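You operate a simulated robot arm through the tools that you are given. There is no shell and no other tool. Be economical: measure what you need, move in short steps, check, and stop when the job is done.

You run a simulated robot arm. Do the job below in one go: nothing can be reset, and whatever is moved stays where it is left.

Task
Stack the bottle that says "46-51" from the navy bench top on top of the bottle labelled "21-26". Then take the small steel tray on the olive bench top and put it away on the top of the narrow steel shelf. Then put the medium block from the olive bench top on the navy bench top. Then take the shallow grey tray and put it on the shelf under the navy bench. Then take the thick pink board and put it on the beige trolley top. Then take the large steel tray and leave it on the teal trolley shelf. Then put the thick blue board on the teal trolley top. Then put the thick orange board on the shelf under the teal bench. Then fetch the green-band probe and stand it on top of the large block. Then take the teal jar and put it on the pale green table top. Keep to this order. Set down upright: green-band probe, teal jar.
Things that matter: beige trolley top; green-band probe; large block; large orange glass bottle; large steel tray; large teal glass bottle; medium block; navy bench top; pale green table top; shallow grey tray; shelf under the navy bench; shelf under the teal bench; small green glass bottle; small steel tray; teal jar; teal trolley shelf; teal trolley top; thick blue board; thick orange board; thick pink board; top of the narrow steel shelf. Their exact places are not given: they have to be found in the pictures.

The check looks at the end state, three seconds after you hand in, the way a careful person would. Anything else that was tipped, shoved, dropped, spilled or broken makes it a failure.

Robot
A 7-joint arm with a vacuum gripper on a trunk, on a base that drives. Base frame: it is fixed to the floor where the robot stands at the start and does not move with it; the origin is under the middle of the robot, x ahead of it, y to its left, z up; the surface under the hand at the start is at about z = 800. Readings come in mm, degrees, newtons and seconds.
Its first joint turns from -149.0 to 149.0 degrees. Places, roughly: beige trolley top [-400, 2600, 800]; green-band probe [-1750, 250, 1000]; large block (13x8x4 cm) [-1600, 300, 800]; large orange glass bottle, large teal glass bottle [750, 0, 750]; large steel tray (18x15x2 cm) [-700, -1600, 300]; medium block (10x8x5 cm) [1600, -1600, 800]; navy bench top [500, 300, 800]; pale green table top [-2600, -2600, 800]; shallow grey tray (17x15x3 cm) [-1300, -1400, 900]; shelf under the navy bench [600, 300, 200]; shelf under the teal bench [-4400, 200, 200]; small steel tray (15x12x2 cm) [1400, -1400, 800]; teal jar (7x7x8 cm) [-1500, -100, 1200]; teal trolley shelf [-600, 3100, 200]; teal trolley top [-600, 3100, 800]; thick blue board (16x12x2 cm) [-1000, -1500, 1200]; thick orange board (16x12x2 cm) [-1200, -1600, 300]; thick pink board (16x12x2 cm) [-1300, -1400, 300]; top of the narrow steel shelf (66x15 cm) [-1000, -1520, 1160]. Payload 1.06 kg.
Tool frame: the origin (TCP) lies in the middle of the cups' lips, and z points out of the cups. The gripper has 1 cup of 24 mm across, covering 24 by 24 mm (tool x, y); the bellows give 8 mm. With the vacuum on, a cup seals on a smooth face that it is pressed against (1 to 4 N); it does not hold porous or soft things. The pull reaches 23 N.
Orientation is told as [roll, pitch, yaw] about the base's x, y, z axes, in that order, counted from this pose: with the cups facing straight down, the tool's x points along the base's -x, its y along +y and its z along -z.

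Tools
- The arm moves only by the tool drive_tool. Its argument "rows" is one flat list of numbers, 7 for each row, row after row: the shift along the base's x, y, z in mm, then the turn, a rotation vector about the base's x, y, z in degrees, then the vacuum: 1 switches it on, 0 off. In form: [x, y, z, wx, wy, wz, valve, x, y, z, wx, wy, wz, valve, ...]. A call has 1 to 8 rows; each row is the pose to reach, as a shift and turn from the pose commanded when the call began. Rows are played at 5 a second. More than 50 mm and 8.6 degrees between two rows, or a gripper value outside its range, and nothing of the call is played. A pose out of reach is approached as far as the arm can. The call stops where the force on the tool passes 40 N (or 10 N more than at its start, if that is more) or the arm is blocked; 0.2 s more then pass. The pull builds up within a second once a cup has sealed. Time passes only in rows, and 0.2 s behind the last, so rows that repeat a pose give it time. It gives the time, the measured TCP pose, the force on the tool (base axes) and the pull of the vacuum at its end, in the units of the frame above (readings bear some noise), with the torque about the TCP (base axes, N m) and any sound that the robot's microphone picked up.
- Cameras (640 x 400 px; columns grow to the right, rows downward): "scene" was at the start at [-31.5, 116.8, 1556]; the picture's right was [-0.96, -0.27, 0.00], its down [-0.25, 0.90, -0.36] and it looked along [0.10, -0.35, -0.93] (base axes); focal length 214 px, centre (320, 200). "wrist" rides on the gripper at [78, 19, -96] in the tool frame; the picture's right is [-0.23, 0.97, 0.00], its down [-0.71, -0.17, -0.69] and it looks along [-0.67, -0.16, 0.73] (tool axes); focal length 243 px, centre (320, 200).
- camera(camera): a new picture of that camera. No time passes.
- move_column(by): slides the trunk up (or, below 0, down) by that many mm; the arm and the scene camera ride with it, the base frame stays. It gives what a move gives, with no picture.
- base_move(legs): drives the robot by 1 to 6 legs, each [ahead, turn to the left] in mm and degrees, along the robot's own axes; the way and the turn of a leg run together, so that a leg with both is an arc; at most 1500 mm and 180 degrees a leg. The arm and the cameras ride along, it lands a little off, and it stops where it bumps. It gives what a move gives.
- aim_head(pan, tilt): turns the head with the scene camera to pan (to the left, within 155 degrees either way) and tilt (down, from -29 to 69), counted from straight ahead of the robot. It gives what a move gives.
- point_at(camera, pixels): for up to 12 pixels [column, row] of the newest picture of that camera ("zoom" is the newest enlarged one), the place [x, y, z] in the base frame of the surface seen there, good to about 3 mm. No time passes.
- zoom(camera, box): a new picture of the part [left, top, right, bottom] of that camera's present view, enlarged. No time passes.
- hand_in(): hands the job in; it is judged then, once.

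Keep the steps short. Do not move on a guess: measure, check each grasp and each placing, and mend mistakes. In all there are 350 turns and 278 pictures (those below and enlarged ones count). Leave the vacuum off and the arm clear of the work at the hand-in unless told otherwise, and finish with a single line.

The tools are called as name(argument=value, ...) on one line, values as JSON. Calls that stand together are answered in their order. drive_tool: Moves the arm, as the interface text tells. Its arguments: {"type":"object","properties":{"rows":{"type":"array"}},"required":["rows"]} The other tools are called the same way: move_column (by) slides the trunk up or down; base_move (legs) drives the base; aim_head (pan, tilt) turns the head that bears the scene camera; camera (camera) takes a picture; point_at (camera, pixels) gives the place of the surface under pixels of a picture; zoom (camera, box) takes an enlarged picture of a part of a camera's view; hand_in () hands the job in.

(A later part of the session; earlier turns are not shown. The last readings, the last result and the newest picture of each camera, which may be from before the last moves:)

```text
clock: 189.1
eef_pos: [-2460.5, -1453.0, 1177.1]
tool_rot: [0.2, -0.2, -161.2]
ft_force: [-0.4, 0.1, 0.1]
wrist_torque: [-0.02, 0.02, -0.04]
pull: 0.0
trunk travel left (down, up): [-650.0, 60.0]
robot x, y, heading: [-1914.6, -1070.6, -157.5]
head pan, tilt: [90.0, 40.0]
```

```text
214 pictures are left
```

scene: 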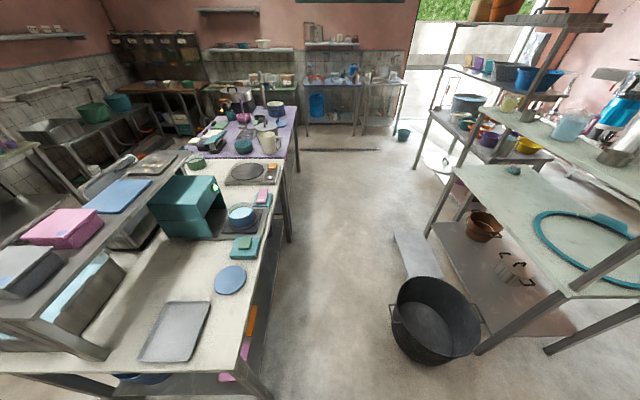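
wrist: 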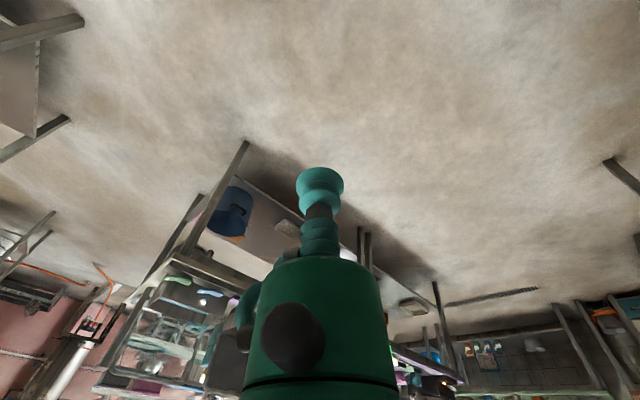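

point_at(camera="scene", pixels=[[495, 112], [560, 145], [620, 160], [450, 168], [570, 298], [440, 20], [430, 275], [175, 335], [160, 360], [205, 305], [180, 303], [148, 355]])

zoom(camera="scene", box=[120, 280, 240, 380])

```text
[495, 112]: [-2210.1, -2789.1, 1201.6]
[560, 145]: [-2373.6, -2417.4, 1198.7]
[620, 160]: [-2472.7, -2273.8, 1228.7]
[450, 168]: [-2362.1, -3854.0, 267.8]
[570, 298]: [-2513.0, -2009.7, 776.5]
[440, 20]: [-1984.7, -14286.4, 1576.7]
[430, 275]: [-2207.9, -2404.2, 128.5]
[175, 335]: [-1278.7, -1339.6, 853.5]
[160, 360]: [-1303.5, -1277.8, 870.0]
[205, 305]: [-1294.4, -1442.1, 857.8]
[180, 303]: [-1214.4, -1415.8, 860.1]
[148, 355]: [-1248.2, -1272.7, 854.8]
```

```text
4.00 times, centred on (180, 330) of scene
```

zoom: 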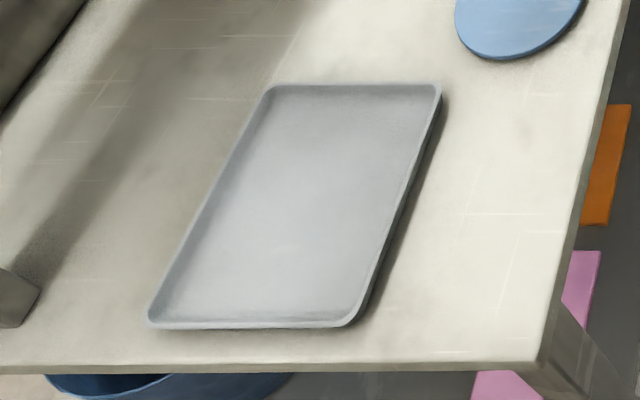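

point_at(camera="zoom", pixels=[[155, 318], [348, 318], [432, 93], [272, 91], [300, 205]])

base_move(legs=[[0, 135]])

```text
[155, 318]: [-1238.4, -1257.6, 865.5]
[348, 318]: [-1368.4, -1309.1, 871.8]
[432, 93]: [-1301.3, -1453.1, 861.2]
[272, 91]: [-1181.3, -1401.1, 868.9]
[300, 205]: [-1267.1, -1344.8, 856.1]
```

```text
clock: 195.1
eef_pos: [-1255.1, -1189.5, 1178.9]
tool_rot: [0.1, -0.1, -25.9]
ft_force: [0.7, -0.5, 0.5]
wrist_torque: [-0.02, 0.0, 0.02]
pull: 0.0
trunk travel left (down, up): [-650.0, 60.0]
robot x, y, heading: [-1911.0, -1074.7, -22.4]
head pan, tilt: [90.0, 40.0]
```

Tray centre (−1272,−1355), floor z 856. I'll move over it and descend to 900.

drive_tool(rows=[-5, -42, 0, 0, 0, 0, 0, -9, -84, 0, 0, 0, 0, 0, -13, -126, 0, 0, 0, 0, 0, -17, -165, 0, 0, 0, 0, 0, -17, -165, -45, 0, 0, 0, 0, -17, -165, -90, 0, 0, 0, 0, -17, -165, -135, 0, 0, 0, 0, -17, -165, -180, 0, 0, 0, 0])

camera(camera="wrist")

```text
clock: 196.9
eef_pos: [-1275.1, -1353.0, 1000.9]
tool_rot: [0.1, 0.0, -25.9]
ft_force: [0.7, -0.5, -0.6]
wrist_torque: [0.02, -0.01, -0.02]
pull: 0.0
trunk travel left (down, up): [-650.0, 60.0]
robot x, y, heading: [-1912.5, -1073.2, -22.3]
head pan, tilt: [90.0, 40.0]
```

```text
212 pictures are left
```

wrist: 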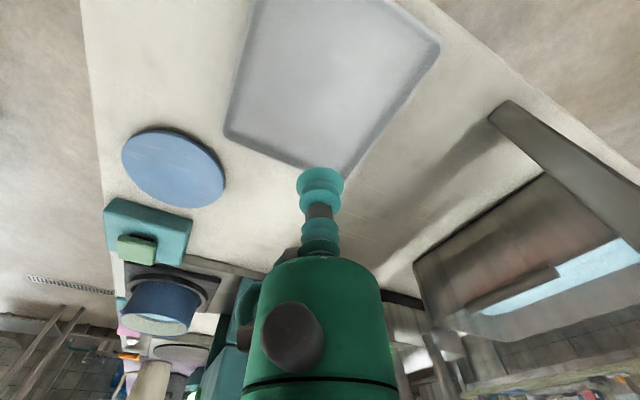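

point_at(camera="wrist", pixels=[[230, 134], [436, 47], [338, 172], [340, 70], [330, 90], [255, 5], [500, 110]])

```text
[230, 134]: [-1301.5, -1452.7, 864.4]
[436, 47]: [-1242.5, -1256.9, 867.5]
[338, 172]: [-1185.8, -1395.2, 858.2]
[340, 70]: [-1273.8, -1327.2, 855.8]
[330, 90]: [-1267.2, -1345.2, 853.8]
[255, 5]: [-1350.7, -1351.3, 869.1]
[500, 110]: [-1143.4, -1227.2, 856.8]
```

Confirmed. Descending to z ≈ 855 with the vacuum on.

drive_tool(rows=[0, 0, -45, 0, 0, 0, 0, 0, 0, -90, 0, 0, 0, 0, 0, 0, -125, 0, 0, 0, 1, 0, 0, -138, 0, 0, 0, 1, 0, 0, -143, 0, 0, 0, 1, 0, 0, -146, 0, 0, 0, 1, 0, 0, -146, 0, 0, 0, 1, 0, 0, -146, 0, 0, 0, 1])

```text
clock: 198.7
eef_pos: [-1271.7, -1354.0, 852.7]
tool_rot: [0.1, -0.1, -26.0]
ft_force: [3.3, 1.2, 13.0]
wrist_torque: [0.01, 0.04, 0.0]
pull: 22.8
trunk travel left (down, up): [-650.0, 60.0]
robot x, y, heading: [-1914.0, -1070.1, -22.1]
head pan, tilt: [90.0, 40.0]
```

Sealed at 22.8. Lifting straight up.

drive_tool(rows=[0, 0, 4, 0, 0, 0, 1, 0, 0, 15, 0, 0, 0, 1, 0, 0, 35, 0, 0, 0, 1, 0, 0, 65, 0, 0, 0, 1, 0, 0, 100, 0, 0, 0, 1, 0, 0, 140, 0, 0, 0, 1, 0, 0, 180, 0, 0, 0, 1, 0, 0, 220, 0, 0, 0, 1])

camera(camera="wrist")

```text
clock: 200.5
eef_pos: [-1275.3, -1354.4, 1068.8]
tool_rot: [0.1, -0.1, -26.0]
ft_force: [-0.5, 0.3, -2.0]
wrist_torque: [-0.01, -0.02, 0.03]
pull: 22.8
trunk travel left (down, up): [-650.0, 60.0]
robot x, y, heading: [-1910.6, -1067.3, -22.4]
head pan, tilt: [90.0, 40.0]
```

```text
211 pictures are left
```

wrist: 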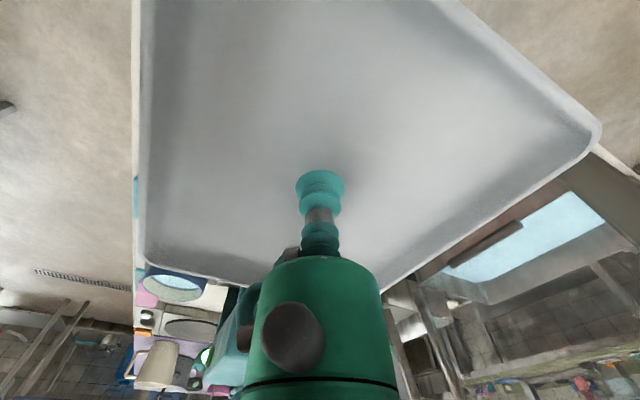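

The tray is held level. I'll raise a bit, back off diagonally clear of the shelf, then line up with the corridor.

drive_tool(rows=[0, 0, 20, 0, 0, 0, 1, 0, 0, 50, 0, 0, 0, 1, 0, 0, 80, 0, 0, 0, 1, 0, 0, 95, 0, 0, 0, 1])

base_move(legs=[[-300, 0], [0, 20], [490, 0], [0, 25]])

aim_head(pan=0, tilt=35)

camera(camera="scene")

```text
clock: 201.5
eef_pos: [-1274.4, -1354.6, 1165.4]
tool_rot: [0.1, -0.1, -25.9]
ft_force: [-0.3, 0.5, -0.9]
wrist_torque: [0.01, 0.01, -0.02]
pull: 23.1
trunk travel left (down, up): [-650.0, 60.0]
robot x, y, heading: [-1913.8, -1070.3, -22.6]
head pan, tilt: [90.0, 40.0]
```

```text
clock: 208.4
eef_pos: [-1053.2, -732.8, 1165.4]
tool_rot: [0.0, -0.1, 18.6]
ft_force: [0.1, 0.0, -1.0]
wrist_torque: [-0.03, -0.01, 0.0]
pull: 22.8
trunk travel left (down, up): [-650.0, 60.0]
robot x, y, heading: [-1706.4, -983.1, 22.1]
head pan, tilt: [90.0, 40.0]
```

```text
clock: 210.1
eef_pos: [-1052.0, -734.9, 1165.7]
tool_rot: [0.1, -0.1, 18.7]
ft_force: [-0.4, -0.1, -0.8]
wrist_torque: [-0.02, 0.01, 0.0]
pull: 22.5
trunk travel left (down, up): [-650.0, 60.0]
robot x, y, heading: [-1707.7, -981.2, 22.2]
head pan, tilt: [0.0, 35.0]
```

```text
210 pictures are left
```

scene: 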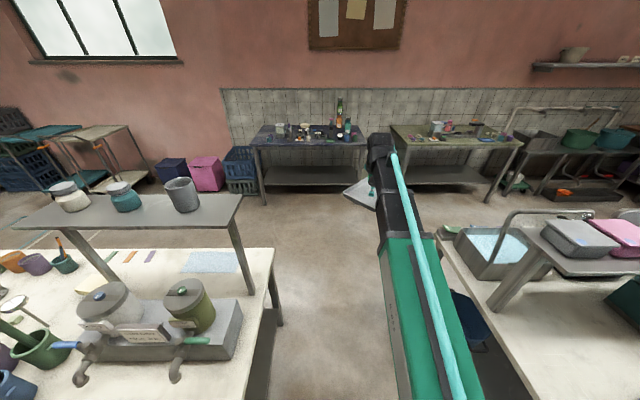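

The path back to the navy bench is straight ahead. I'll zoom in on its lower shelf.

zoom(camera="scene", box=[240, 110, 380, 210])

point_at(camera="zoom", pixels=[[120, 330], [240, 320], [400, 320], [480, 330], [240, 255], [500, 260], [420, 265], [60, 180], [500, 170], [115, 350]])

```text
4.00 times, centred on (310, 160) of scene
```

zoom: 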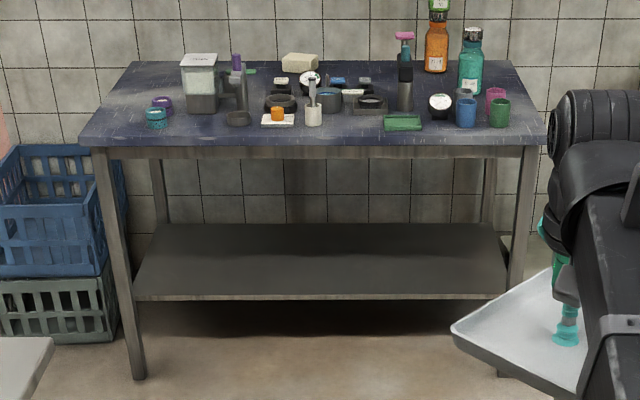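

```text
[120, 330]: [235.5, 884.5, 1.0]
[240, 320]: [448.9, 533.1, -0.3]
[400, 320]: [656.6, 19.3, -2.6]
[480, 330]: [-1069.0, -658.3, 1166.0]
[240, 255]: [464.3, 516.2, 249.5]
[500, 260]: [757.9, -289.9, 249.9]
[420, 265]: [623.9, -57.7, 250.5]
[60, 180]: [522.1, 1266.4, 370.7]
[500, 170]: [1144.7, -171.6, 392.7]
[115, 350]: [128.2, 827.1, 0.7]
```

point_at(camera="zoom", pixels=[[320, 293], [320, 290], [320, 285], [140, 293], [500, 291], [320, 228], [100, 152], [535, 150], [320, 157], [320, 165]])

```text
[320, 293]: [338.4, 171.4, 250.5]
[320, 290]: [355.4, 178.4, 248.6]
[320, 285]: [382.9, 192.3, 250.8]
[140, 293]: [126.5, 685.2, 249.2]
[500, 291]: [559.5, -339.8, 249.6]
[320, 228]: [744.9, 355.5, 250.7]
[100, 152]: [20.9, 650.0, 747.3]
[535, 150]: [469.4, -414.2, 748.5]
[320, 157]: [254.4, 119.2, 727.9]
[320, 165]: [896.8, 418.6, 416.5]
```

The shelf under the navy bench is empty, at z ≈ 250, with its front edge about 115 mm inside the bench edge and headroom up to 728. I'll drive forward 1 m, then lower the trunk.

base_move(legs=[[1000, 0.5]])

move_column(by=-650)

drive_tool(rows=[0, 0, -15, 0, 0, 0, 1, 0, 0, -50, 0, 0, 0, 1, 0, 0, -85, 0, 0, 0, 1, 0, 0, -120, 0, 0, 0, 1, 0, 0, -155, 0, 0, 0, 1, 0, 0, -190, 0, 0, 0, 1, 0, 0, -210, 0, 0, 0, 1, 0, 0, -215, 0, 0, 0, 1])

camera(camera="scene")

camera(camera="wrist")

```text
clock: 215.3
eef_pos: [-141.1, -303.9, 1165.9]
tool_rot: [0.0, -0.1, 21.3]
ft_force: [0.1, 0.0, -1.4]
wrist_torque: [0.0, 0.04, 0.02]
pull: 23.0
trunk travel left (down, up): [-650.0, 60.0]
robot x, y, heading: [-780.9, -579.7, 25.0]
head pan, tilt: [0.0, 35.0]
```

```text
refused: -650 is not a number from -400 to 400
```

```text
clock: 217.1
eef_pos: [-141.7, -305.6, 953.0]
tool_rot: [0.0, -0.1, 21.2]
ft_force: [0.4, -0.3, -2.1]
wrist_torque: [-0.02, 0.04, 0.01]
pull: 23.1
trunk travel left (down, up): [-650.0, 60.0]
robot x, y, heading: [-782.1, -577.6, 24.6]
head pan, tilt: [0.0, 35.0]
```

```text
208 pictures are left
```

scene: 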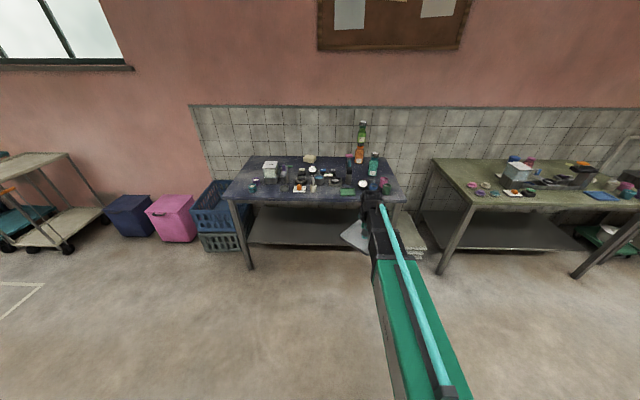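

```text
207 pictures are left
```

wrist: 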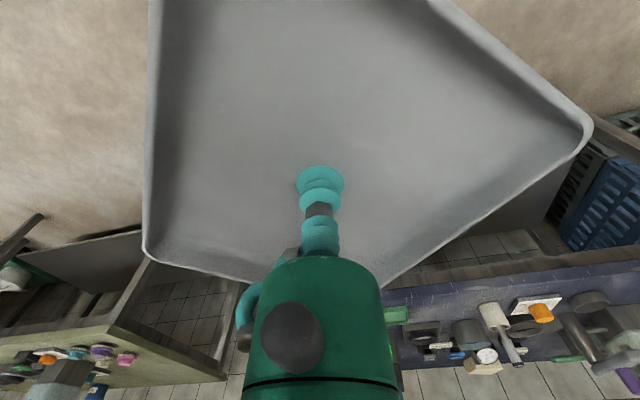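

move_column(by=-400)

move_column(by=-250)

camera(camera="scene")

camera(camera="wrist")

```text
clock: 220.9
eef_pos: [-141.0, -307.3, 553.4]
tool_rot: [0.2, -0.1, 21.2]
ft_force: [-0.5, 0.2, -0.7]
wrist_torque: [0.02, -0.01, 0.0]
pull: 22.9
trunk travel left (down, up): [-250.0, 460.0]
robot x, y, heading: [-783.9, -580.3, 25.2]
head pan, tilt: [0.0, 35.0]
```

```text
clock: 223.5
eef_pos: [-141.3, -306.6, 303.6]
tool_rot: [0.1, -0.1, 21.2]
ft_force: [0.2, 0.5, -1.5]
wrist_torque: [0.03, -0.01, 0.02]
pull: 22.8
trunk travel left (down, up): [0.0, 710.0]
robot x, y, heading: [-780.8, -577.3, 24.6]
head pan, tilt: [0.0, 35.0]
```

```text
206 pictures are left
```

scene: 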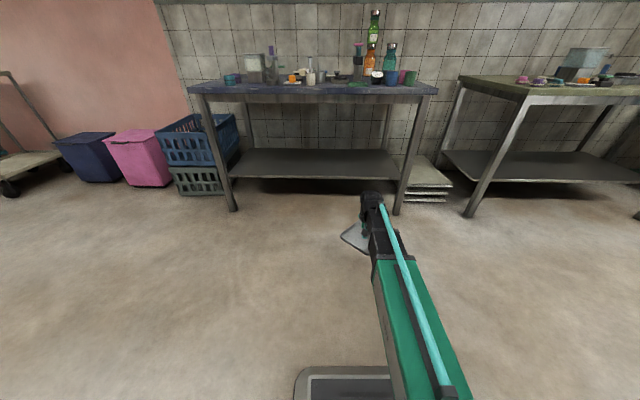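

```text
205 pictures are left
```

wrist: 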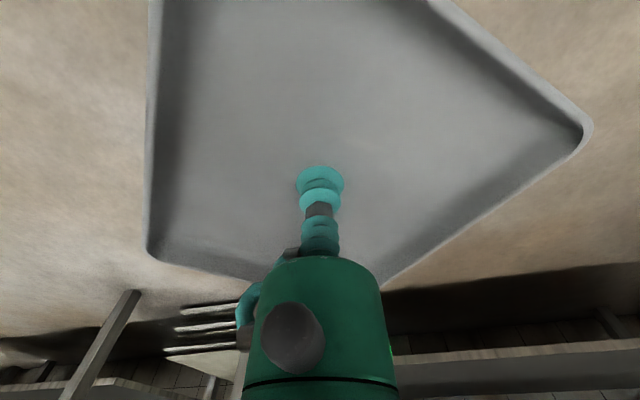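

I'll check the shelf height, the leg positions and the base's front extent before driving in.

point_at(camera="scene", pixels=[[300, 375], [345, 368], [385, 370], [320, 176], [320, 165], [400, 200], [412, 120], [372, 215], [390, 240], [420, 330], [230, 200], [320, 102]])

```text
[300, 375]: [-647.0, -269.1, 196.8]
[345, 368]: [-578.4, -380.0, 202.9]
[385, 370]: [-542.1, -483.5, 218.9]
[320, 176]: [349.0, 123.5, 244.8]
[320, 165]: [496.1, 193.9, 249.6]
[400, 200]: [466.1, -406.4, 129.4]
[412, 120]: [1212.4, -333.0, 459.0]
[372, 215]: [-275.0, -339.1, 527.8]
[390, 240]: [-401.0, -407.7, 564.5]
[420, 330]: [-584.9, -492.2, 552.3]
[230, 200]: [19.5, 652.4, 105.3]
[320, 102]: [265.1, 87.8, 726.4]
```

All clear: boom top is at z ≈ 550, under the 726 apron. Driving in.

base_move(legs=[[550, -1]])

camera(camera="scene")

camera(camera="wrist")

```text
clock: 226.7
eef_pos: [376.1, -86.7, 303.0]
tool_rot: [0.2, -0.1, 20.2]
ft_force: [-0.1, 0.0, -1.8]
wrist_torque: [0.01, -0.02, 0.0]
pull: 22.9
trunk travel left (down, up): [0.0, 710.0]
robot x, y, heading: [-270.8, -349.1, 23.8]
head pan, tilt: [0.0, 35.0]
```

```text
204 pictures are left
```

scene: 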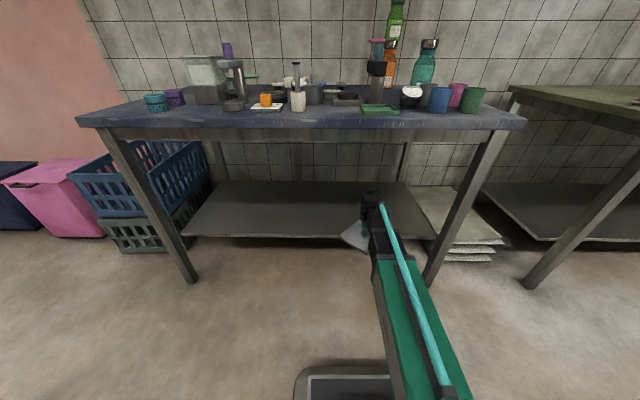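

```text
203 pictures are left
```

wrist: 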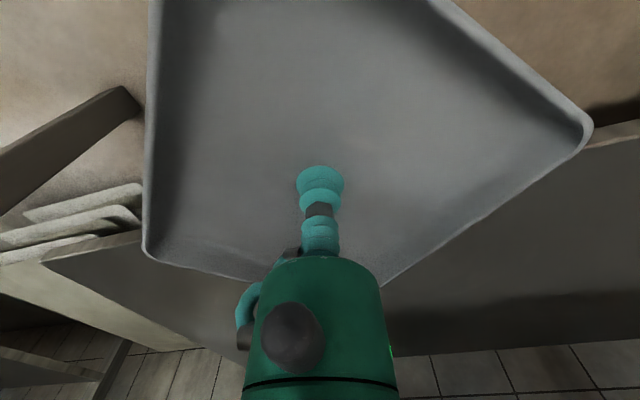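

TCP is 53 mm inside the bench edge, with the tray clear of the leg. Another 220 mm.

base_move(legs=[[220, 0]])

camera(camera="wrist")

camera(camera="scene")

```text
clock: 228.4
eef_pos: [576.4, 4.4, 302.9]
tool_rot: [0.1, -0.1, 20.4]
ft_force: [-1.2, -0.6, -0.8]
wrist_torque: [0.0, 0.01, 0.02]
pull: 22.8
trunk travel left (down, up): [0.0, 710.0]
robot x, y, heading: [-73.6, -264.1, 23.8]
head pan, tilt: [0.0, 35.0]
```

```text
202 pictures are left
```

wrist: 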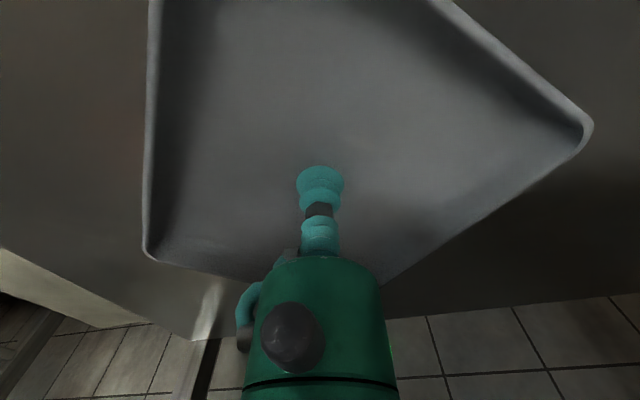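

```text
201 pictures are left
```

scene: 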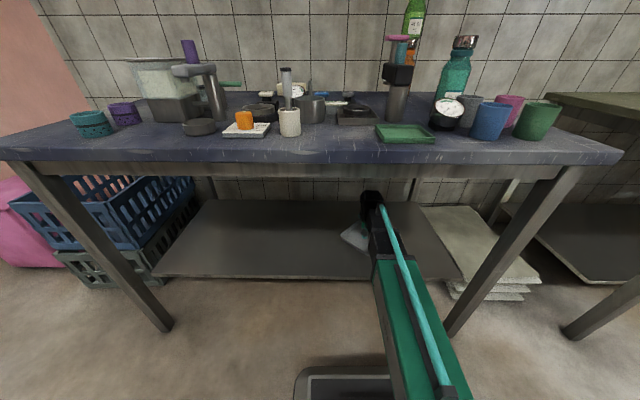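

It is over the shelf. I'll lower to contact at about z 254.

drive_tool(rows=[0, 0, -15, 0, 0, 0, 1, 0, 0, -32, 0, 0, 0, 1, 0, 0, -42, 0, 0, 0, 1, 0, 0, -45, 0, 0, 0, 1, 0, 0, -48, 0, 0, 0, 1, 0, 0, -50, 0, 0, 0, 1, 0, 0, -50, 0, 0, 0, 1])

```text
clock: 230.0
eef_pos: [578.2, 2.7, 254.8]
tool_rot: [0.1, -0.2, 20.3]
ft_force: [-5.9, -1.0, 15.2]
wrist_torque: [0.0, 0.04, 0.02]
pull: 22.9
trunk travel left (down, up): [0.0, 710.0]
robot x, y, heading: [-68.6, -262.2, 23.7]
head pan, tilt: [0.0, 35.0]
```

Contact at 15 N. Releasing, then rising 50 mm.

drive_tool(rows=[0, 0, 1.5, 0, 0, 0, 0, 0, 0, 1.5, 0, 0, 0, 0, 0, 0, 1.5, 0, 0, 0, 0, 0, 0, 5, 0, 0, 0, 0, 0, 0, 20, 0, 0, 0, 0, 0, 0, 50, 0, 0, 0, 0, 0, 0, 70, 0, 0, 0, 0])

camera(camera="wrist")

```text
clock: 231.6
eef_pos: [574.9, 4.3, 322.1]
tool_rot: [0.2, -0.2, 20.3]
ft_force: [0.1, 0.3, 0.6]
wrist_torque: [0.01, 0.02, -0.01]
pull: 0.2
trunk travel left (down, up): [0.0, 710.0]
robot x, y, heading: [-70.5, -263.7, 24.0]
head pan, tilt: [0.0, 35.0]
```

```text
200 pictures are left
```

wrist: 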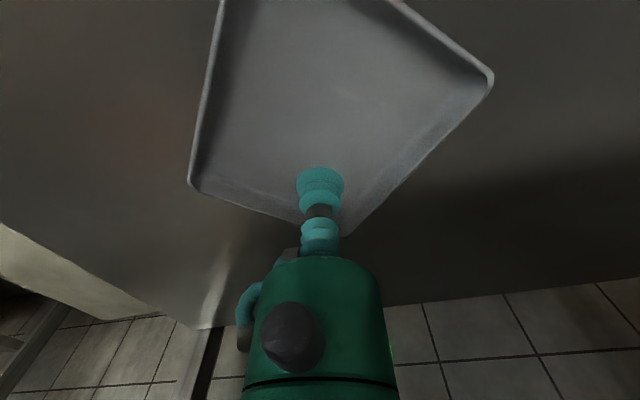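

The grey tray rests on the shelf. Next is the pink board on island 1's lower shelf, which I'll reach from the rear. I'll back out and raise the trunk.

base_move(legs=[[-900, 0]])

camera(camera="scene")

move_column(by=400)

move_column(by=250)

```text
clock: 236.3
eef_pos: [-251.6, -356.7, 321.3]
tool_rot: [0.1, -0.1, 21.2]
ft_force: [-0.9, 0.0, 0.9]
wrist_torque: [0.01, -0.01, -0.01]
pull: 0.1
trunk travel left (down, up): [0.0, 710.0]
robot x, y, heading: [-887.5, -634.9, 24.8]
head pan, tilt: [0.0, 35.0]
```

```text
199 pictures are left
```

scene: 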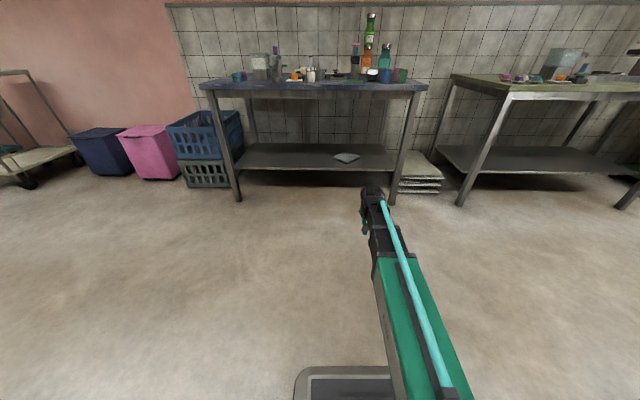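

```text
clock: 240.2
eef_pos: [-253.1, -357.7, 722.9]
tool_rot: [0.1, -0.2, 21.2]
ft_force: [0.3, -0.5, -0.3]
wrist_torque: [0.03, 0.01, 0.02]
pull: 0.0
trunk travel left (down, up): [-400.0, 310.0]
robot x, y, heading: [-894.6, -635.1, 24.9]
head pan, tilt: [0.0, 35.0]
```

```text
clock: 242.8
eef_pos: [-251.1, -358.2, 972.9]
tool_rot: [0.0, -0.2, 21.2]
ft_force: [0.1, 0.4, -0.4]
wrist_torque: [0.01, 0.0, -0.02]
pull: 0.0
trunk travel left (down, up): [-650.0, 60.0]
robot x, y, heading: [-892.4, -636.3, 24.8]
head pan, tilt: [0.0, 35.0]
```

base_move(legs=[[0, -1.7], [-1219, 0], [0, -90.3]])

aim_head(pan=20, tilt=45)

camera(camera="scene")

```text
clock: 253.1
eef_pos: [-1790.5, -1742.9, 972.1]
tool_rot: [0.1, 0.0, -72.4]
ft_force: [0.0, 0.5, 0.5]
wrist_torque: [0.01, 0.0, 0.01]
pull: 0.1
trunk travel left (down, up): [-650.0, 60.0]
robot x, y, heading: [-2026.8, -1085.9, -68.7]
head pan, tilt: [0.0, 35.0]
```

```text
clock: 253.9
eef_pos: [-1790.9, -1743.8, 973.7]
tool_rot: [0.0, -0.1, -72.4]
ft_force: [1.1, 0.9, 0.0]
wrist_torque: [-0.01, 0.0, -0.01]
pull: 0.1
trunk travel left (down, up): [-650.0, 60.0]
robot x, y, heading: [-2026.3, -1089.5, -68.7]
head pan, tilt: [20.0, 45.0]
```

```text
198 pictures are left
```

scene: 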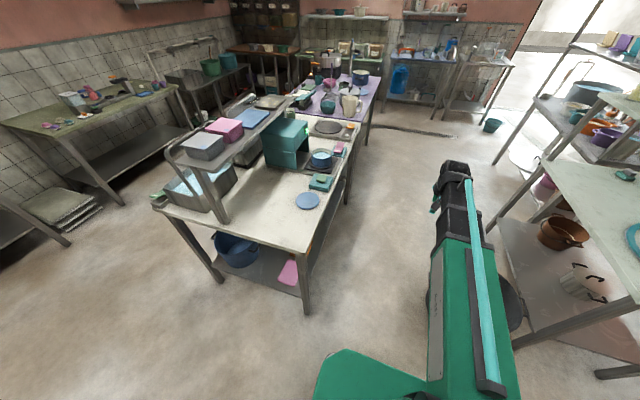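

The rear aisle is clear. I'll drive along it, then lower the trunk.

base_move(legs=[[0, 1.5], [760, 0]])

move_column(by=-400)

move_column(by=-250)

aim_head(pan=90, tilt=40)

camera(camera="scene")

```text
clock: 258.4
eef_pos: [-1477.3, -2449.1, 972.0]
tool_rot: [0.0, -0.1, -70.9]
ft_force: [-1.2, 0.2, -0.5]
wrist_torque: [0.02, 0.0, -0.01]
pull: 0.0
trunk travel left (down, up): [-650.0, 60.0]
robot x, y, heading: [-1728.5, -1801.0, -67.3]
head pan, tilt: [20.0, 45.0]
```

```text
clock: 262.3
eef_pos: [-1477.0, -2447.4, 571.9]
tool_rot: [0.1, -0.1, -70.9]
ft_force: [-0.5, 0.1, -0.3]
wrist_torque: [0.0, 0.02, -0.07]
pull: 0.0
trunk travel left (down, up): [-250.0, 460.0]
robot x, y, heading: [-1728.2, -1799.9, -67.3]
head pan, tilt: [20.0, 45.0]
```

```text
clock: 264.9
eef_pos: [-1476.6, -2448.4, 322.8]
tool_rot: [0.1, -0.1, -70.9]
ft_force: [0.2, 0.6, 0.7]
wrist_torque: [-0.01, -0.05, 0.01]
pull: 0.1
trunk travel left (down, up): [0.0, 710.0]
robot x, y, heading: [-1727.3, -1795.8, -67.3]
head pan, tilt: [20.0, 45.0]
```

```text
clock: 266.3
eef_pos: [-1476.1, -2446.6, 322.4]
tool_rot: [0.1, -0.1, -70.9]
ft_force: [0.9, -0.1, 0.3]
wrist_torque: [-0.01, 0.01, 0.02]
pull: 0.0
trunk travel left (down, up): [0.0, 710.0]
robot x, y, heading: [-1727.3, -1794.3, -67.2]
head pan, tilt: [90.0, 40.0]
```

```text
197 pictures are left
```

scene: 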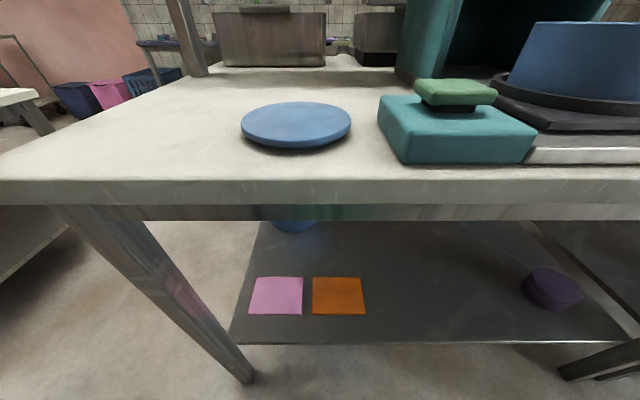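

Both boards are visible on the lower shelf: pink at (275,295) and orange at (338,295). I'll measure them and the surroundings.

point_at(camera="scene", pixels=[[255, 279], [300, 278], [250, 311], [300, 312], [276, 295], [338, 295], [315, 280], [362, 312], [236, 338], [400, 338], [555, 285], [240, 370]])

point_at(camera="scene", pixels=[[300, 220], [500, 218], [110, 250], [200, 340], [590, 370], [400, 260], [300, 205], [560, 275]])

zoom(camera="scene", box=[230, 250, 390, 350])

```text
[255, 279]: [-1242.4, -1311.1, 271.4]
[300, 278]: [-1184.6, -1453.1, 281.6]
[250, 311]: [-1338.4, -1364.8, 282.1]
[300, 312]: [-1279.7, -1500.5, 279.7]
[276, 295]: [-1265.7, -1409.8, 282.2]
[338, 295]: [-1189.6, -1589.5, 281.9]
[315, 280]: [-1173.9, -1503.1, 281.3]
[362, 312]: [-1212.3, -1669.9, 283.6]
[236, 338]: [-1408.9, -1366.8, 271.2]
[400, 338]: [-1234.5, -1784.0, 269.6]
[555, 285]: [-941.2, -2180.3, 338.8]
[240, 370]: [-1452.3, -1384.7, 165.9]
```

```text
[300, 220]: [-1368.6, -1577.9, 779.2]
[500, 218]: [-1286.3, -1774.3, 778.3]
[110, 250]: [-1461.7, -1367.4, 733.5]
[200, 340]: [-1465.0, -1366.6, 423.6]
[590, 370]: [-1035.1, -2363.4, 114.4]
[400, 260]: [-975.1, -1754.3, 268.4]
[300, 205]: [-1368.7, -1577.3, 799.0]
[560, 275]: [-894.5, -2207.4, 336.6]
```

```text
4.00 times, centred on (310, 300) of scene
```

zoom: 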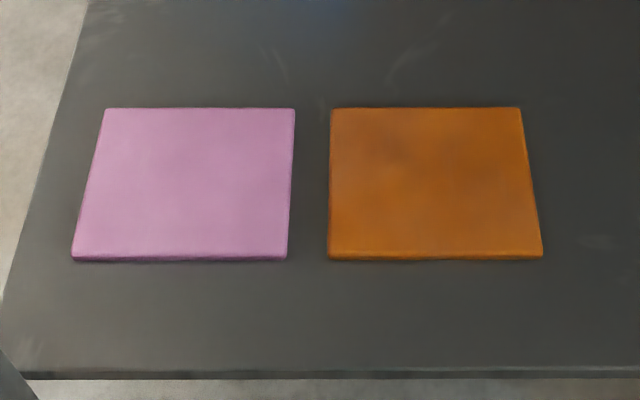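

Pink centre ≈ (−1262,−1407,282) with 495 mm of headroom. I'll shorten the reach to 615 mm in the aisle, then swing in with a base turn.

drive_tool(rows=[-10, 27, 10, 0, 0, 0, 0, -21, 53, 18, 0, 0, 0, 0, -31, 79, 22, 0, 0, 0, 0])

base_move(legs=[[0, 60]])

camera(camera="wrist")

```text
clock: 267.1
eef_pos: [-1509.2, -2370.1, 343.7]
tool_rot: [0.1, -0.1, -70.9]
ft_force: [-0.5, -0.4, 0.4]
wrist_torque: [0.03, -0.01, 0.02]
pull: 0.1
trunk travel left (down, up): [0.0, 710.0]
robot x, y, heading: [-1725.0, -1797.1, -67.6]
head pan, tilt: [90.0, 40.0]
```

```text
clock: 268.6
eef_pos: [-1364.5, -2293.0, 344.1]
tool_rot: [-0.1, -0.1, -55.6]
ft_force: [0.1, -1.1, 0.1]
wrist_torque: [0.02, 0.01, -0.03]
pull: 0.0
trunk travel left (down, up): [0.0, 710.0]
robot x, y, heading: [-1729.4, -1802.9, -52.1]
head pan, tilt: [90.0, 40.0]
stopped in leg 1: the robot was blocked; the commanded pose is now the measured one
```

```text
195 pictures are left
```

wrist: 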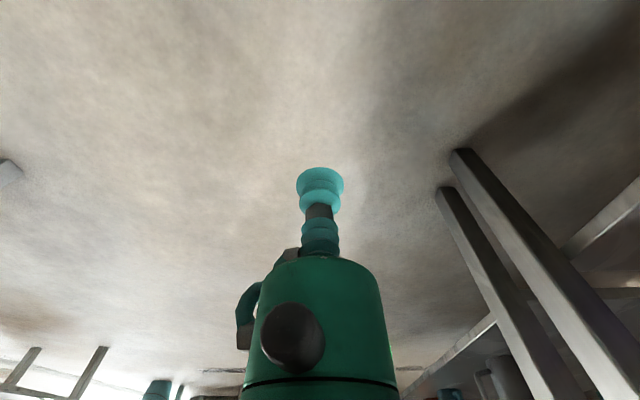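

The turn was blocked after 15°. I'll look at what is close: the legs in the wrist view, and the rear right.

point_at(camera="wrist", pixels=[[445, 200], [465, 160], [500, 260], [560, 240], [600, 300]])

aim_head(pan=-130, tilt=60)

camera(camera="scene")

aim_head(pan=140, tilt=60)

camera(camera="scene")

aim_head(pan=40, tilt=45)

camera(camera="scene")

```text
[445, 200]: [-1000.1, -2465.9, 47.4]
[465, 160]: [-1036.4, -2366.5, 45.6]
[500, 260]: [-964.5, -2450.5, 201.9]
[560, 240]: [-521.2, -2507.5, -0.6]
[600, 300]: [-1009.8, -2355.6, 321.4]
```

```text
clock: 271.7
eef_pos: [-1366.2, -2291.7, 344.2]
tool_rot: [-0.1, 0.0, -55.6]
ft_force: [0.5, -0.2, 0.3]
wrist_torque: [0.02, 0.0, -0.01]
pull: 0.1
trunk travel left (down, up): [0.0, 710.0]
robot x, y, heading: [-1728.6, -1797.0, -52.4]
head pan, tilt: [-130.0, 60.0]
```

```text
194 pictures are left
```

scene: 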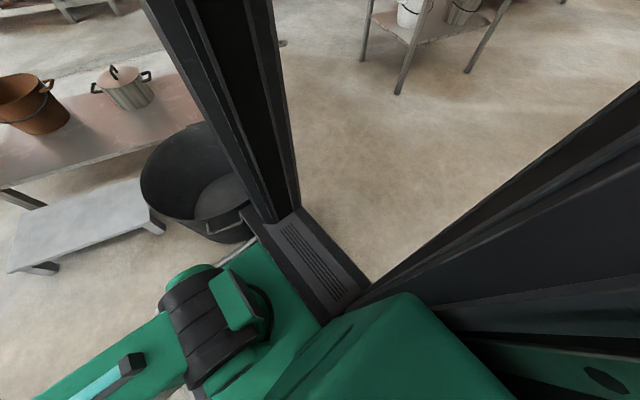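

```text
clock: 275.5
eef_pos: [-1364.7, -2292.4, 343.4]
tool_rot: [0.0, -0.1, -55.5]
ft_force: [-0.4, -0.6, 0.0]
wrist_torque: [0.0, -0.03, 0.01]
pull: 0.0
trunk travel left (down, up): [0.0, 710.0]
robot x, y, heading: [-1727.6, -1801.2, -52.4]
head pan, tilt: [140.0, 60.0]
```

```text
193 pictures are left
```

scene: 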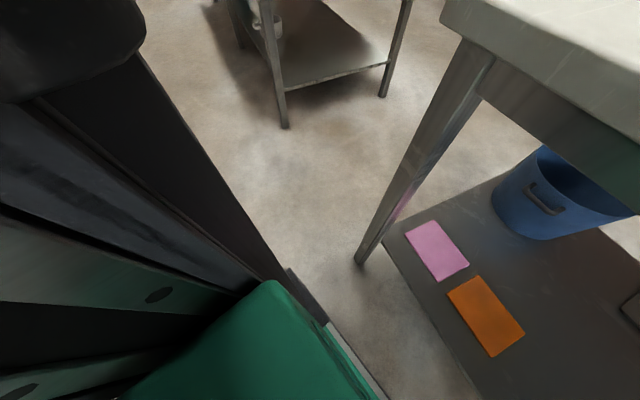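

```text
clock: 277.2
eef_pos: [-1365.5, -2292.0, 344.1]
tool_rot: [0.0, -0.2, -55.6]
ft_force: [-0.1, -0.5, 0.3]
wrist_torque: [0.0, 0.0, 0.0]
pull: 0.1
trunk travel left (down, up): [0.0, 710.0]
robot x, y, heading: [-1730.1, -1797.5, -52.1]
head pan, tilt: [40.0, 45.0]
```

```text
192 pictures are left
```

scene: 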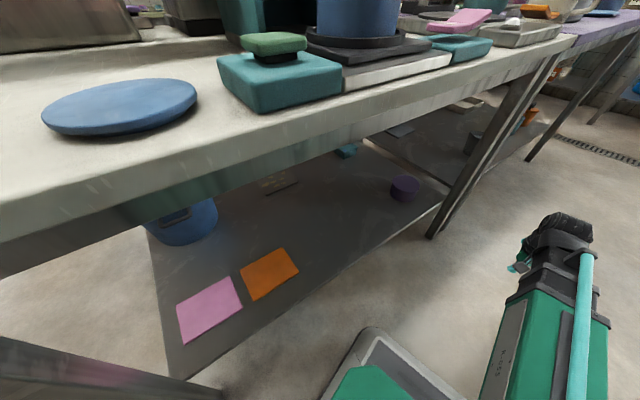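

The rear of the base touched the black bin. I'll turn back 8° to free it and swing the arm instead of the base.

base_move(legs=[[0, -9]])

aim_head(pan=-120, tilt=55)

camera(camera="scene")

point_at(camera="scene", pixels=[[190, 160], [170, 175], [230, 215], [215, 245], [250, 240], [160, 200]])

```text
clock: 278.3
eef_pos: [-1445.8, -2342.3, 343.6]
tool_rot: [0.0, -0.1, -64.6]
ft_force: [-0.2, -0.5, 0.1]
wrist_torque: [-0.02, 0.0, 0.01]
pull: 0.1
trunk travel left (down, up): [0.0, 710.0]
robot x, y, heading: [-1728.6, -1797.8, -61.2]
head pan, tilt: [40.0, 45.0]
```

```text
clock: 280.7
eef_pos: [-1446.1, -2341.9, 344.5]
tool_rot: [0.0, 0.0, -64.5]
ft_force: [0.0, -0.6, -0.4]
wrist_torque: [-0.02, -0.01, -0.01]
pull: 0.1
trunk travel left (down, up): [0.0, 710.0]
robot x, y, heading: [-1727.0, -1804.1, -61.1]
head pan, tilt: [-120.0, 55.0]
```

```text
191 pictures are left
```

scene: 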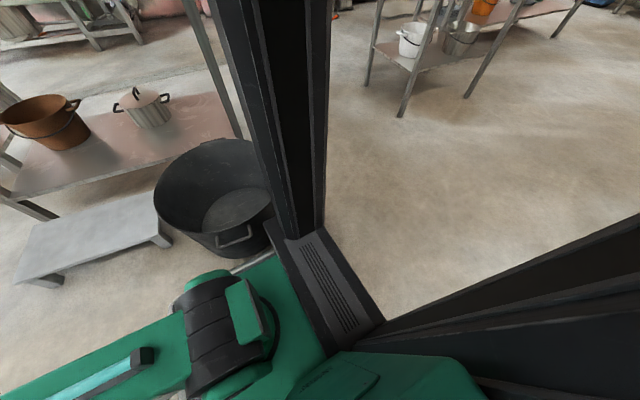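

```text
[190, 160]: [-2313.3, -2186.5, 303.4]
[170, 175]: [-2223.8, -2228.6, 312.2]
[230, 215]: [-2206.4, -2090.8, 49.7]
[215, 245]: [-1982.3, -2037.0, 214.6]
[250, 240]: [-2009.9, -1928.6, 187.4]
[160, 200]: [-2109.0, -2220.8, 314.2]
```

The bin hasn't moved and is clear now. I'll swing the arm left about the robot axis, first third.

drive_tool(rows=[40, 23, 0, 0, 0, 4.3, 0, 78, 48, 0, 0, 0, 8.6, 0, 114, 77, 0, 0, 0, 12.9, 0, 148, 108, 0, 0, 0, 17.2, 0, 179, 141, 0, 0, 0, 21.5, 0, 208, 177, 0, 0, 0, 25.8, 0, 234, 215, 0, 0, 0, 30.1, 0, 257, 254, 0, 0, 0, 34.4, 0])

camera(camera="wrist")

```text
clock: 282.5
eef_pos: [-1188.7, -2087.2, 344.0]
tool_rot: [0.0, 0.0, -30.0]
ft_force: [-0.4, -1.0, -0.5]
wrist_torque: [0.02, -0.02, 0.0]
pull: 0.0
trunk travel left (down, up): [0.0, 710.0]
robot x, y, heading: [-1728.5, -1803.0, -61.1]
head pan, tilt: [-120.0, 55.0]
```

```text
190 pictures are left
```

wrist: 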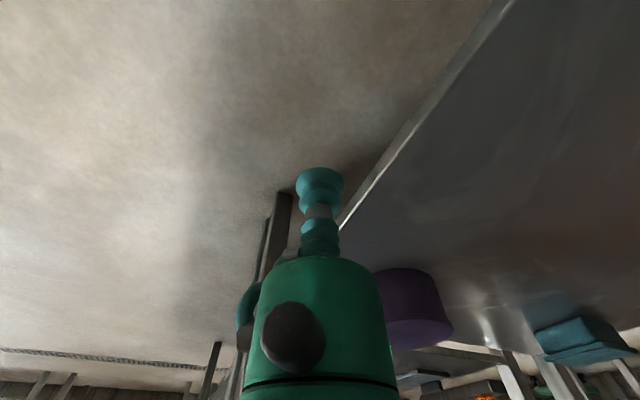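

Clear. Second third of the swing.

drive_tool(rows=[20, 41, 0, 0, 0, 4.3, 0, 37, 84, 0, 0, 0, 8.6, 0, 51, 128, 0, 0, 0, 12.9, 0, 61, 172, 0, 0, 0, 17.2, 0, 68, 218, 0, 0, 0, 21.5, 0, 72, 263, 0, 0, 0, 25.8, 0, 72, 309, 0, 0, 0, 30.1, 0, 68, 355, 0, 0, 0, 34.4, 0])

camera(camera="wrist")

```text
clock: 284.3
eef_pos: [-1118.9, -1731.6, 345.7]
tool_rot: [0.0, -0.1, 4.3]
ft_force: [-0.6, 0.5, 1.0]
wrist_torque: [0.02, 0.0, -0.01]
pull: 0.0
trunk travel left (down, up): [0.0, 710.0]
robot x, y, heading: [-1728.9, -1799.6, -60.9]
head pan, tilt: [-120.0, 55.0]
```

```text
189 pictures are left
```

wrist: 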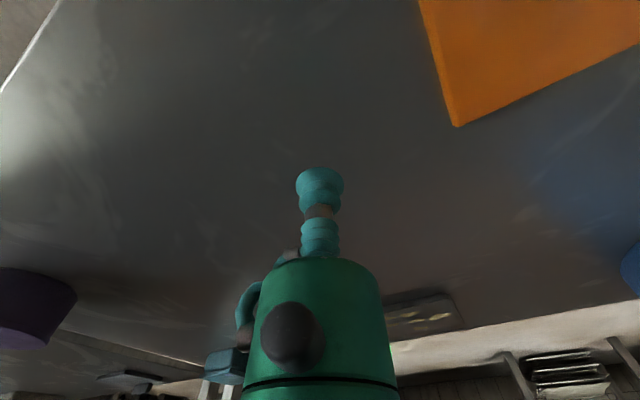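

Before the last third, I'll check the blue bucket's place relative to the pink board.

aim_head(pan=100, tilt=40)

camera(camera="scene")

```text
clock: 287.5
eef_pos: [-1119.8, -1731.5, 345.8]
tool_rot: [0.0, 0.0, 4.2]
ft_force: [-0.6, 0.5, 0.2]
wrist_torque: [0.01, 0.03, -0.03]
pull: 0.0
trunk travel left (down, up): [0.0, 710.0]
robot x, y, heading: [-1728.5, -1801.2, -61.1]
head pan, tilt: [100.0, 40.0]
```

```text
188 pictures are left
```

scene: 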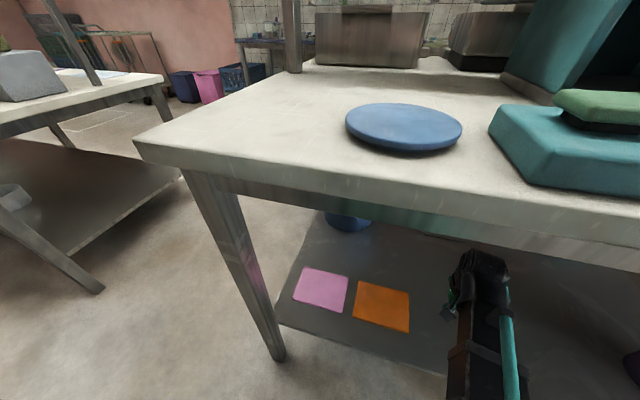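

point_at(camera="scene", pixels=[[345, 228], [330, 215], [368, 222], [345, 218], [322, 290], [485, 255], [480, 275], [460, 290]])

```text
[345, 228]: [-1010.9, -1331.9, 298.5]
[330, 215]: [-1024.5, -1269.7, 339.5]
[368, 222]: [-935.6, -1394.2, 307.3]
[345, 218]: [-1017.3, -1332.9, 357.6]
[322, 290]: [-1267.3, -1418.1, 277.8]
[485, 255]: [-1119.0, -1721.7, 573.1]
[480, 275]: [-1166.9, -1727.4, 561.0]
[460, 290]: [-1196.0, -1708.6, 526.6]
```

The bucket is about 250 mm beyond the board, which is enough. Final third of the swing, over the pink board.

drive_tool(rows=[-9, 44, 0, 0, 0, 4.2, 0, -19, 88, 0, 0, 0, 8.4, 0, -32, 131, 0, 0, 0, 12.6, 0, -48, 172, 0, 0, 0, 16.8, 0, -67, 213, 0, 0, 0, 21, 0, -89, 252, 0, 0, 0, 25.2, 0, -114, 289, 0, 0, 0, 29.4, 0, -142, 324, 0, 0, 0, 33.6, 0])

camera(camera="wrist")

camera(camera="scene")

```text
clock: 289.3
eef_pos: [-1262.6, -1409.0, 344.3]
tool_rot: [0.0, 0.0, 37.9]
ft_force: [0.0, 0.5, -0.1]
wrist_torque: [-0.02, -0.02, -0.04]
pull: 0.0
trunk travel left (down, up): [0.0, 710.0]
robot x, y, heading: [-1731.1, -1801.2, -60.9]
head pan, tilt: [100.0, 40.0]
```

```text
187 pictures are left
```

wrist: 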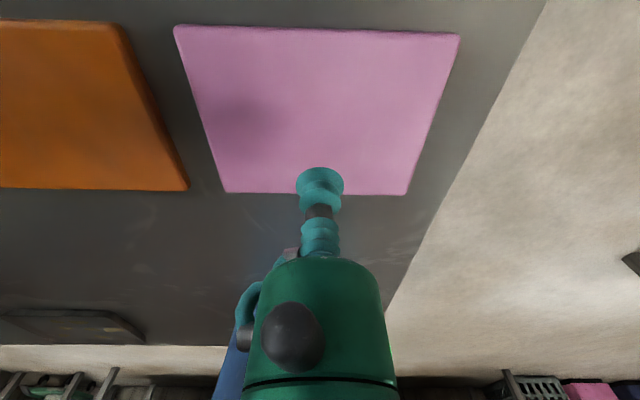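

```text
186 pictures are left
```

scene: 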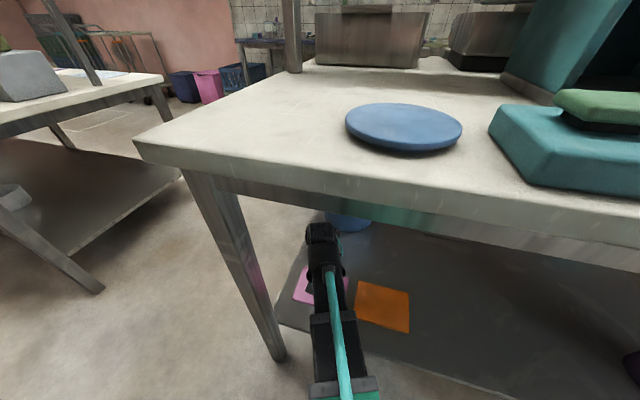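

point_at(camera="wrist", pixels=[[180, 33], [450, 42], [228, 188], [402, 190], [315, 100]])

```text
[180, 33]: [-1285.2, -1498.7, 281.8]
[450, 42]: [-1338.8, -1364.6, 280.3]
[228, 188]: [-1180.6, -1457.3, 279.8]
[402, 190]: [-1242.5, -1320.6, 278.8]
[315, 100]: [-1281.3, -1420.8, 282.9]
```

Centre (−1262,−1410) is confirmed. Descending to contact with the vacuum on.

drive_tool(rows=[0, 0, -30, 0, 0, 0, 0, 0, 0, -52, 0, 0, 0, 1, 0, 0, -60, 0, 0, 0, 1, 0, 0, -63, 0, 0, 0, 1, 0, 0, -65, 0, 0, 0, 1, 0, 0, -65, 0, 0, 0, 1, 0, 0, -65, 0, 0, 0, 1, 0, 0, -65, 0, 0, 0, 1])

```text
clock: 291.1
eef_pos: [-1262.3, -1409.5, 279.6]
tool_rot: [0.0, -0.2, 37.8]
ft_force: [-3.7, -1.0, 9.1]
wrist_torque: [0.0, -0.02, -0.01]
pull: 22.8
trunk travel left (down, up): [0.0, 710.0]
robot x, y, heading: [-1729.1, -1798.7, -61.3]
head pan, tilt: [100.0, 40.0]
```

Sealed at 22.8. I'll lift 80 mm, then swing back out.

drive_tool(rows=[0, 0, 4, 0, 0, 0, 1, 0, 0, 15, 0, 0, 0, 1, 0, 0, 35, 0, 0, 0, 1, 0, 0, 60, 0, 0, 0, 1, 0, 0, 80, 0, 0, 0, 1])

drive_tool(rows=[14, -18, 0, 0, 0, -2.1, 1, 40, -54, 0, 0, 0, -6.3, 1, 64, -91, 0, 0, 0, -10.5, 1, 85, -131, 0, 0, 0, -14.7, 1, 102, -172, 0, 0, 0, -18.9, 1, 117, -214, 0, 0, 0, -23.1, 1, 128, -258, 0, 0, 0, -27.3, 1, 138, -302, 0, 0, 0, -31.5, 1])

camera(camera="wrist")

```text
clock: 292.3
eef_pos: [-1266.1, -1406.9, 358.4]
tool_rot: [0.1, -0.2, 37.8]
ft_force: [0.3, 0.2, -2.0]
wrist_torque: [0.0, -0.02, -0.01]
pull: 22.8
trunk travel left (down, up): [0.0, 710.0]
robot x, y, heading: [-1728.4, -1797.1, -61.0]
head pan, tilt: [100.0, 40.0]
```

```text
clock: 294.1
eef_pos: [-1126.6, -1711.5, 360.6]
tool_rot: [0.0, -0.1, 6.4]
ft_force: [0.0, 0.3, -1.4]
wrist_torque: [0.0, 0.01, 0.01]
pull: 22.9
trunk travel left (down, up): [0.0, 710.0]
robot x, y, heading: [-1727.2, -1796.9, -61.2]
head pan, tilt: [100.0, 40.0]
```

```text
185 pictures are left
```

wrist: 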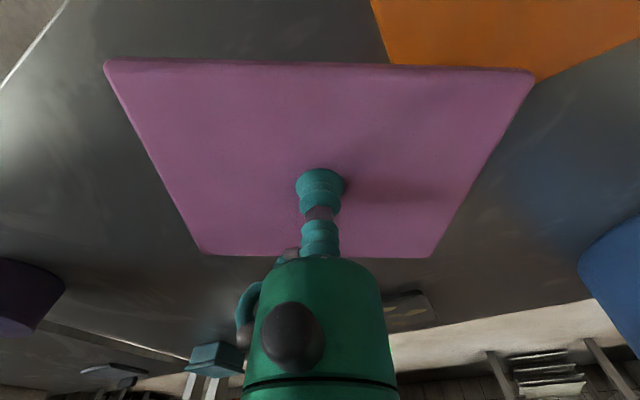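

drive_tool(rows=[6, -46, 0, 0, 0, -4.35, 1, 7, -92, 0, 0, 0, -8.7, 1, 5, -138, 0, 0, 0, -13.05, 1, -1, -184, 0, 0, 0, -17.4, 1, -10, -229, 0, 0, 0, -21.75, 1, -22, -274, 0, 0, 0, -26.1, 1, -38, -317, 0, 0, 0, -30.45, 1, -57, -359, 0, 0, 0, -34.8, 1])

drive_tool(rows=[-23, -41, 0, 0, 0, -4.35, 1, -48, -79, 0, 0, 0, -8.7, 1, -76, -116, 0, 0, 0, -13.05, 1, -107, -150, 0, 0, 0, -17.4, 1, -140, -183, 0, 0, 0, -21.75, 1, -176, -212, 0, 0, 0, -26.1, 1, -214, -238, 0, 0, 0, -30.45, 1, -253, -262, 0, 0, 0, -34.8, 1])

```text
clock: 295.9
eef_pos: [-1182.7, -2068.9, 357.9]
tool_rot: [0.0, -0.1, -28.5]
ft_force: [0.1, 0.2, -3.1]
wrist_torque: [-0.01, -0.03, 0.01]
pull: 22.3
trunk travel left (down, up): [0.0, 710.0]
robot x, y, heading: [-1729.9, -1800.1, -60.9]
head pan, tilt: [100.0, 40.0]
```

```text
clock: 297.7
eef_pos: [-1435.7, -2332.1, 361.8]
tool_rot: [0.0, -0.1, -63.3]
ft_force: [0.0, -0.4, -3.0]
wrist_torque: [0.02, -0.01, -0.03]
pull: 23.2
trunk travel left (down, up): [0.0, 710.0]
robot x, y, heading: [-1728.4, -1799.3, -61.2]
head pan, tilt: [100.0, 40.0]
```

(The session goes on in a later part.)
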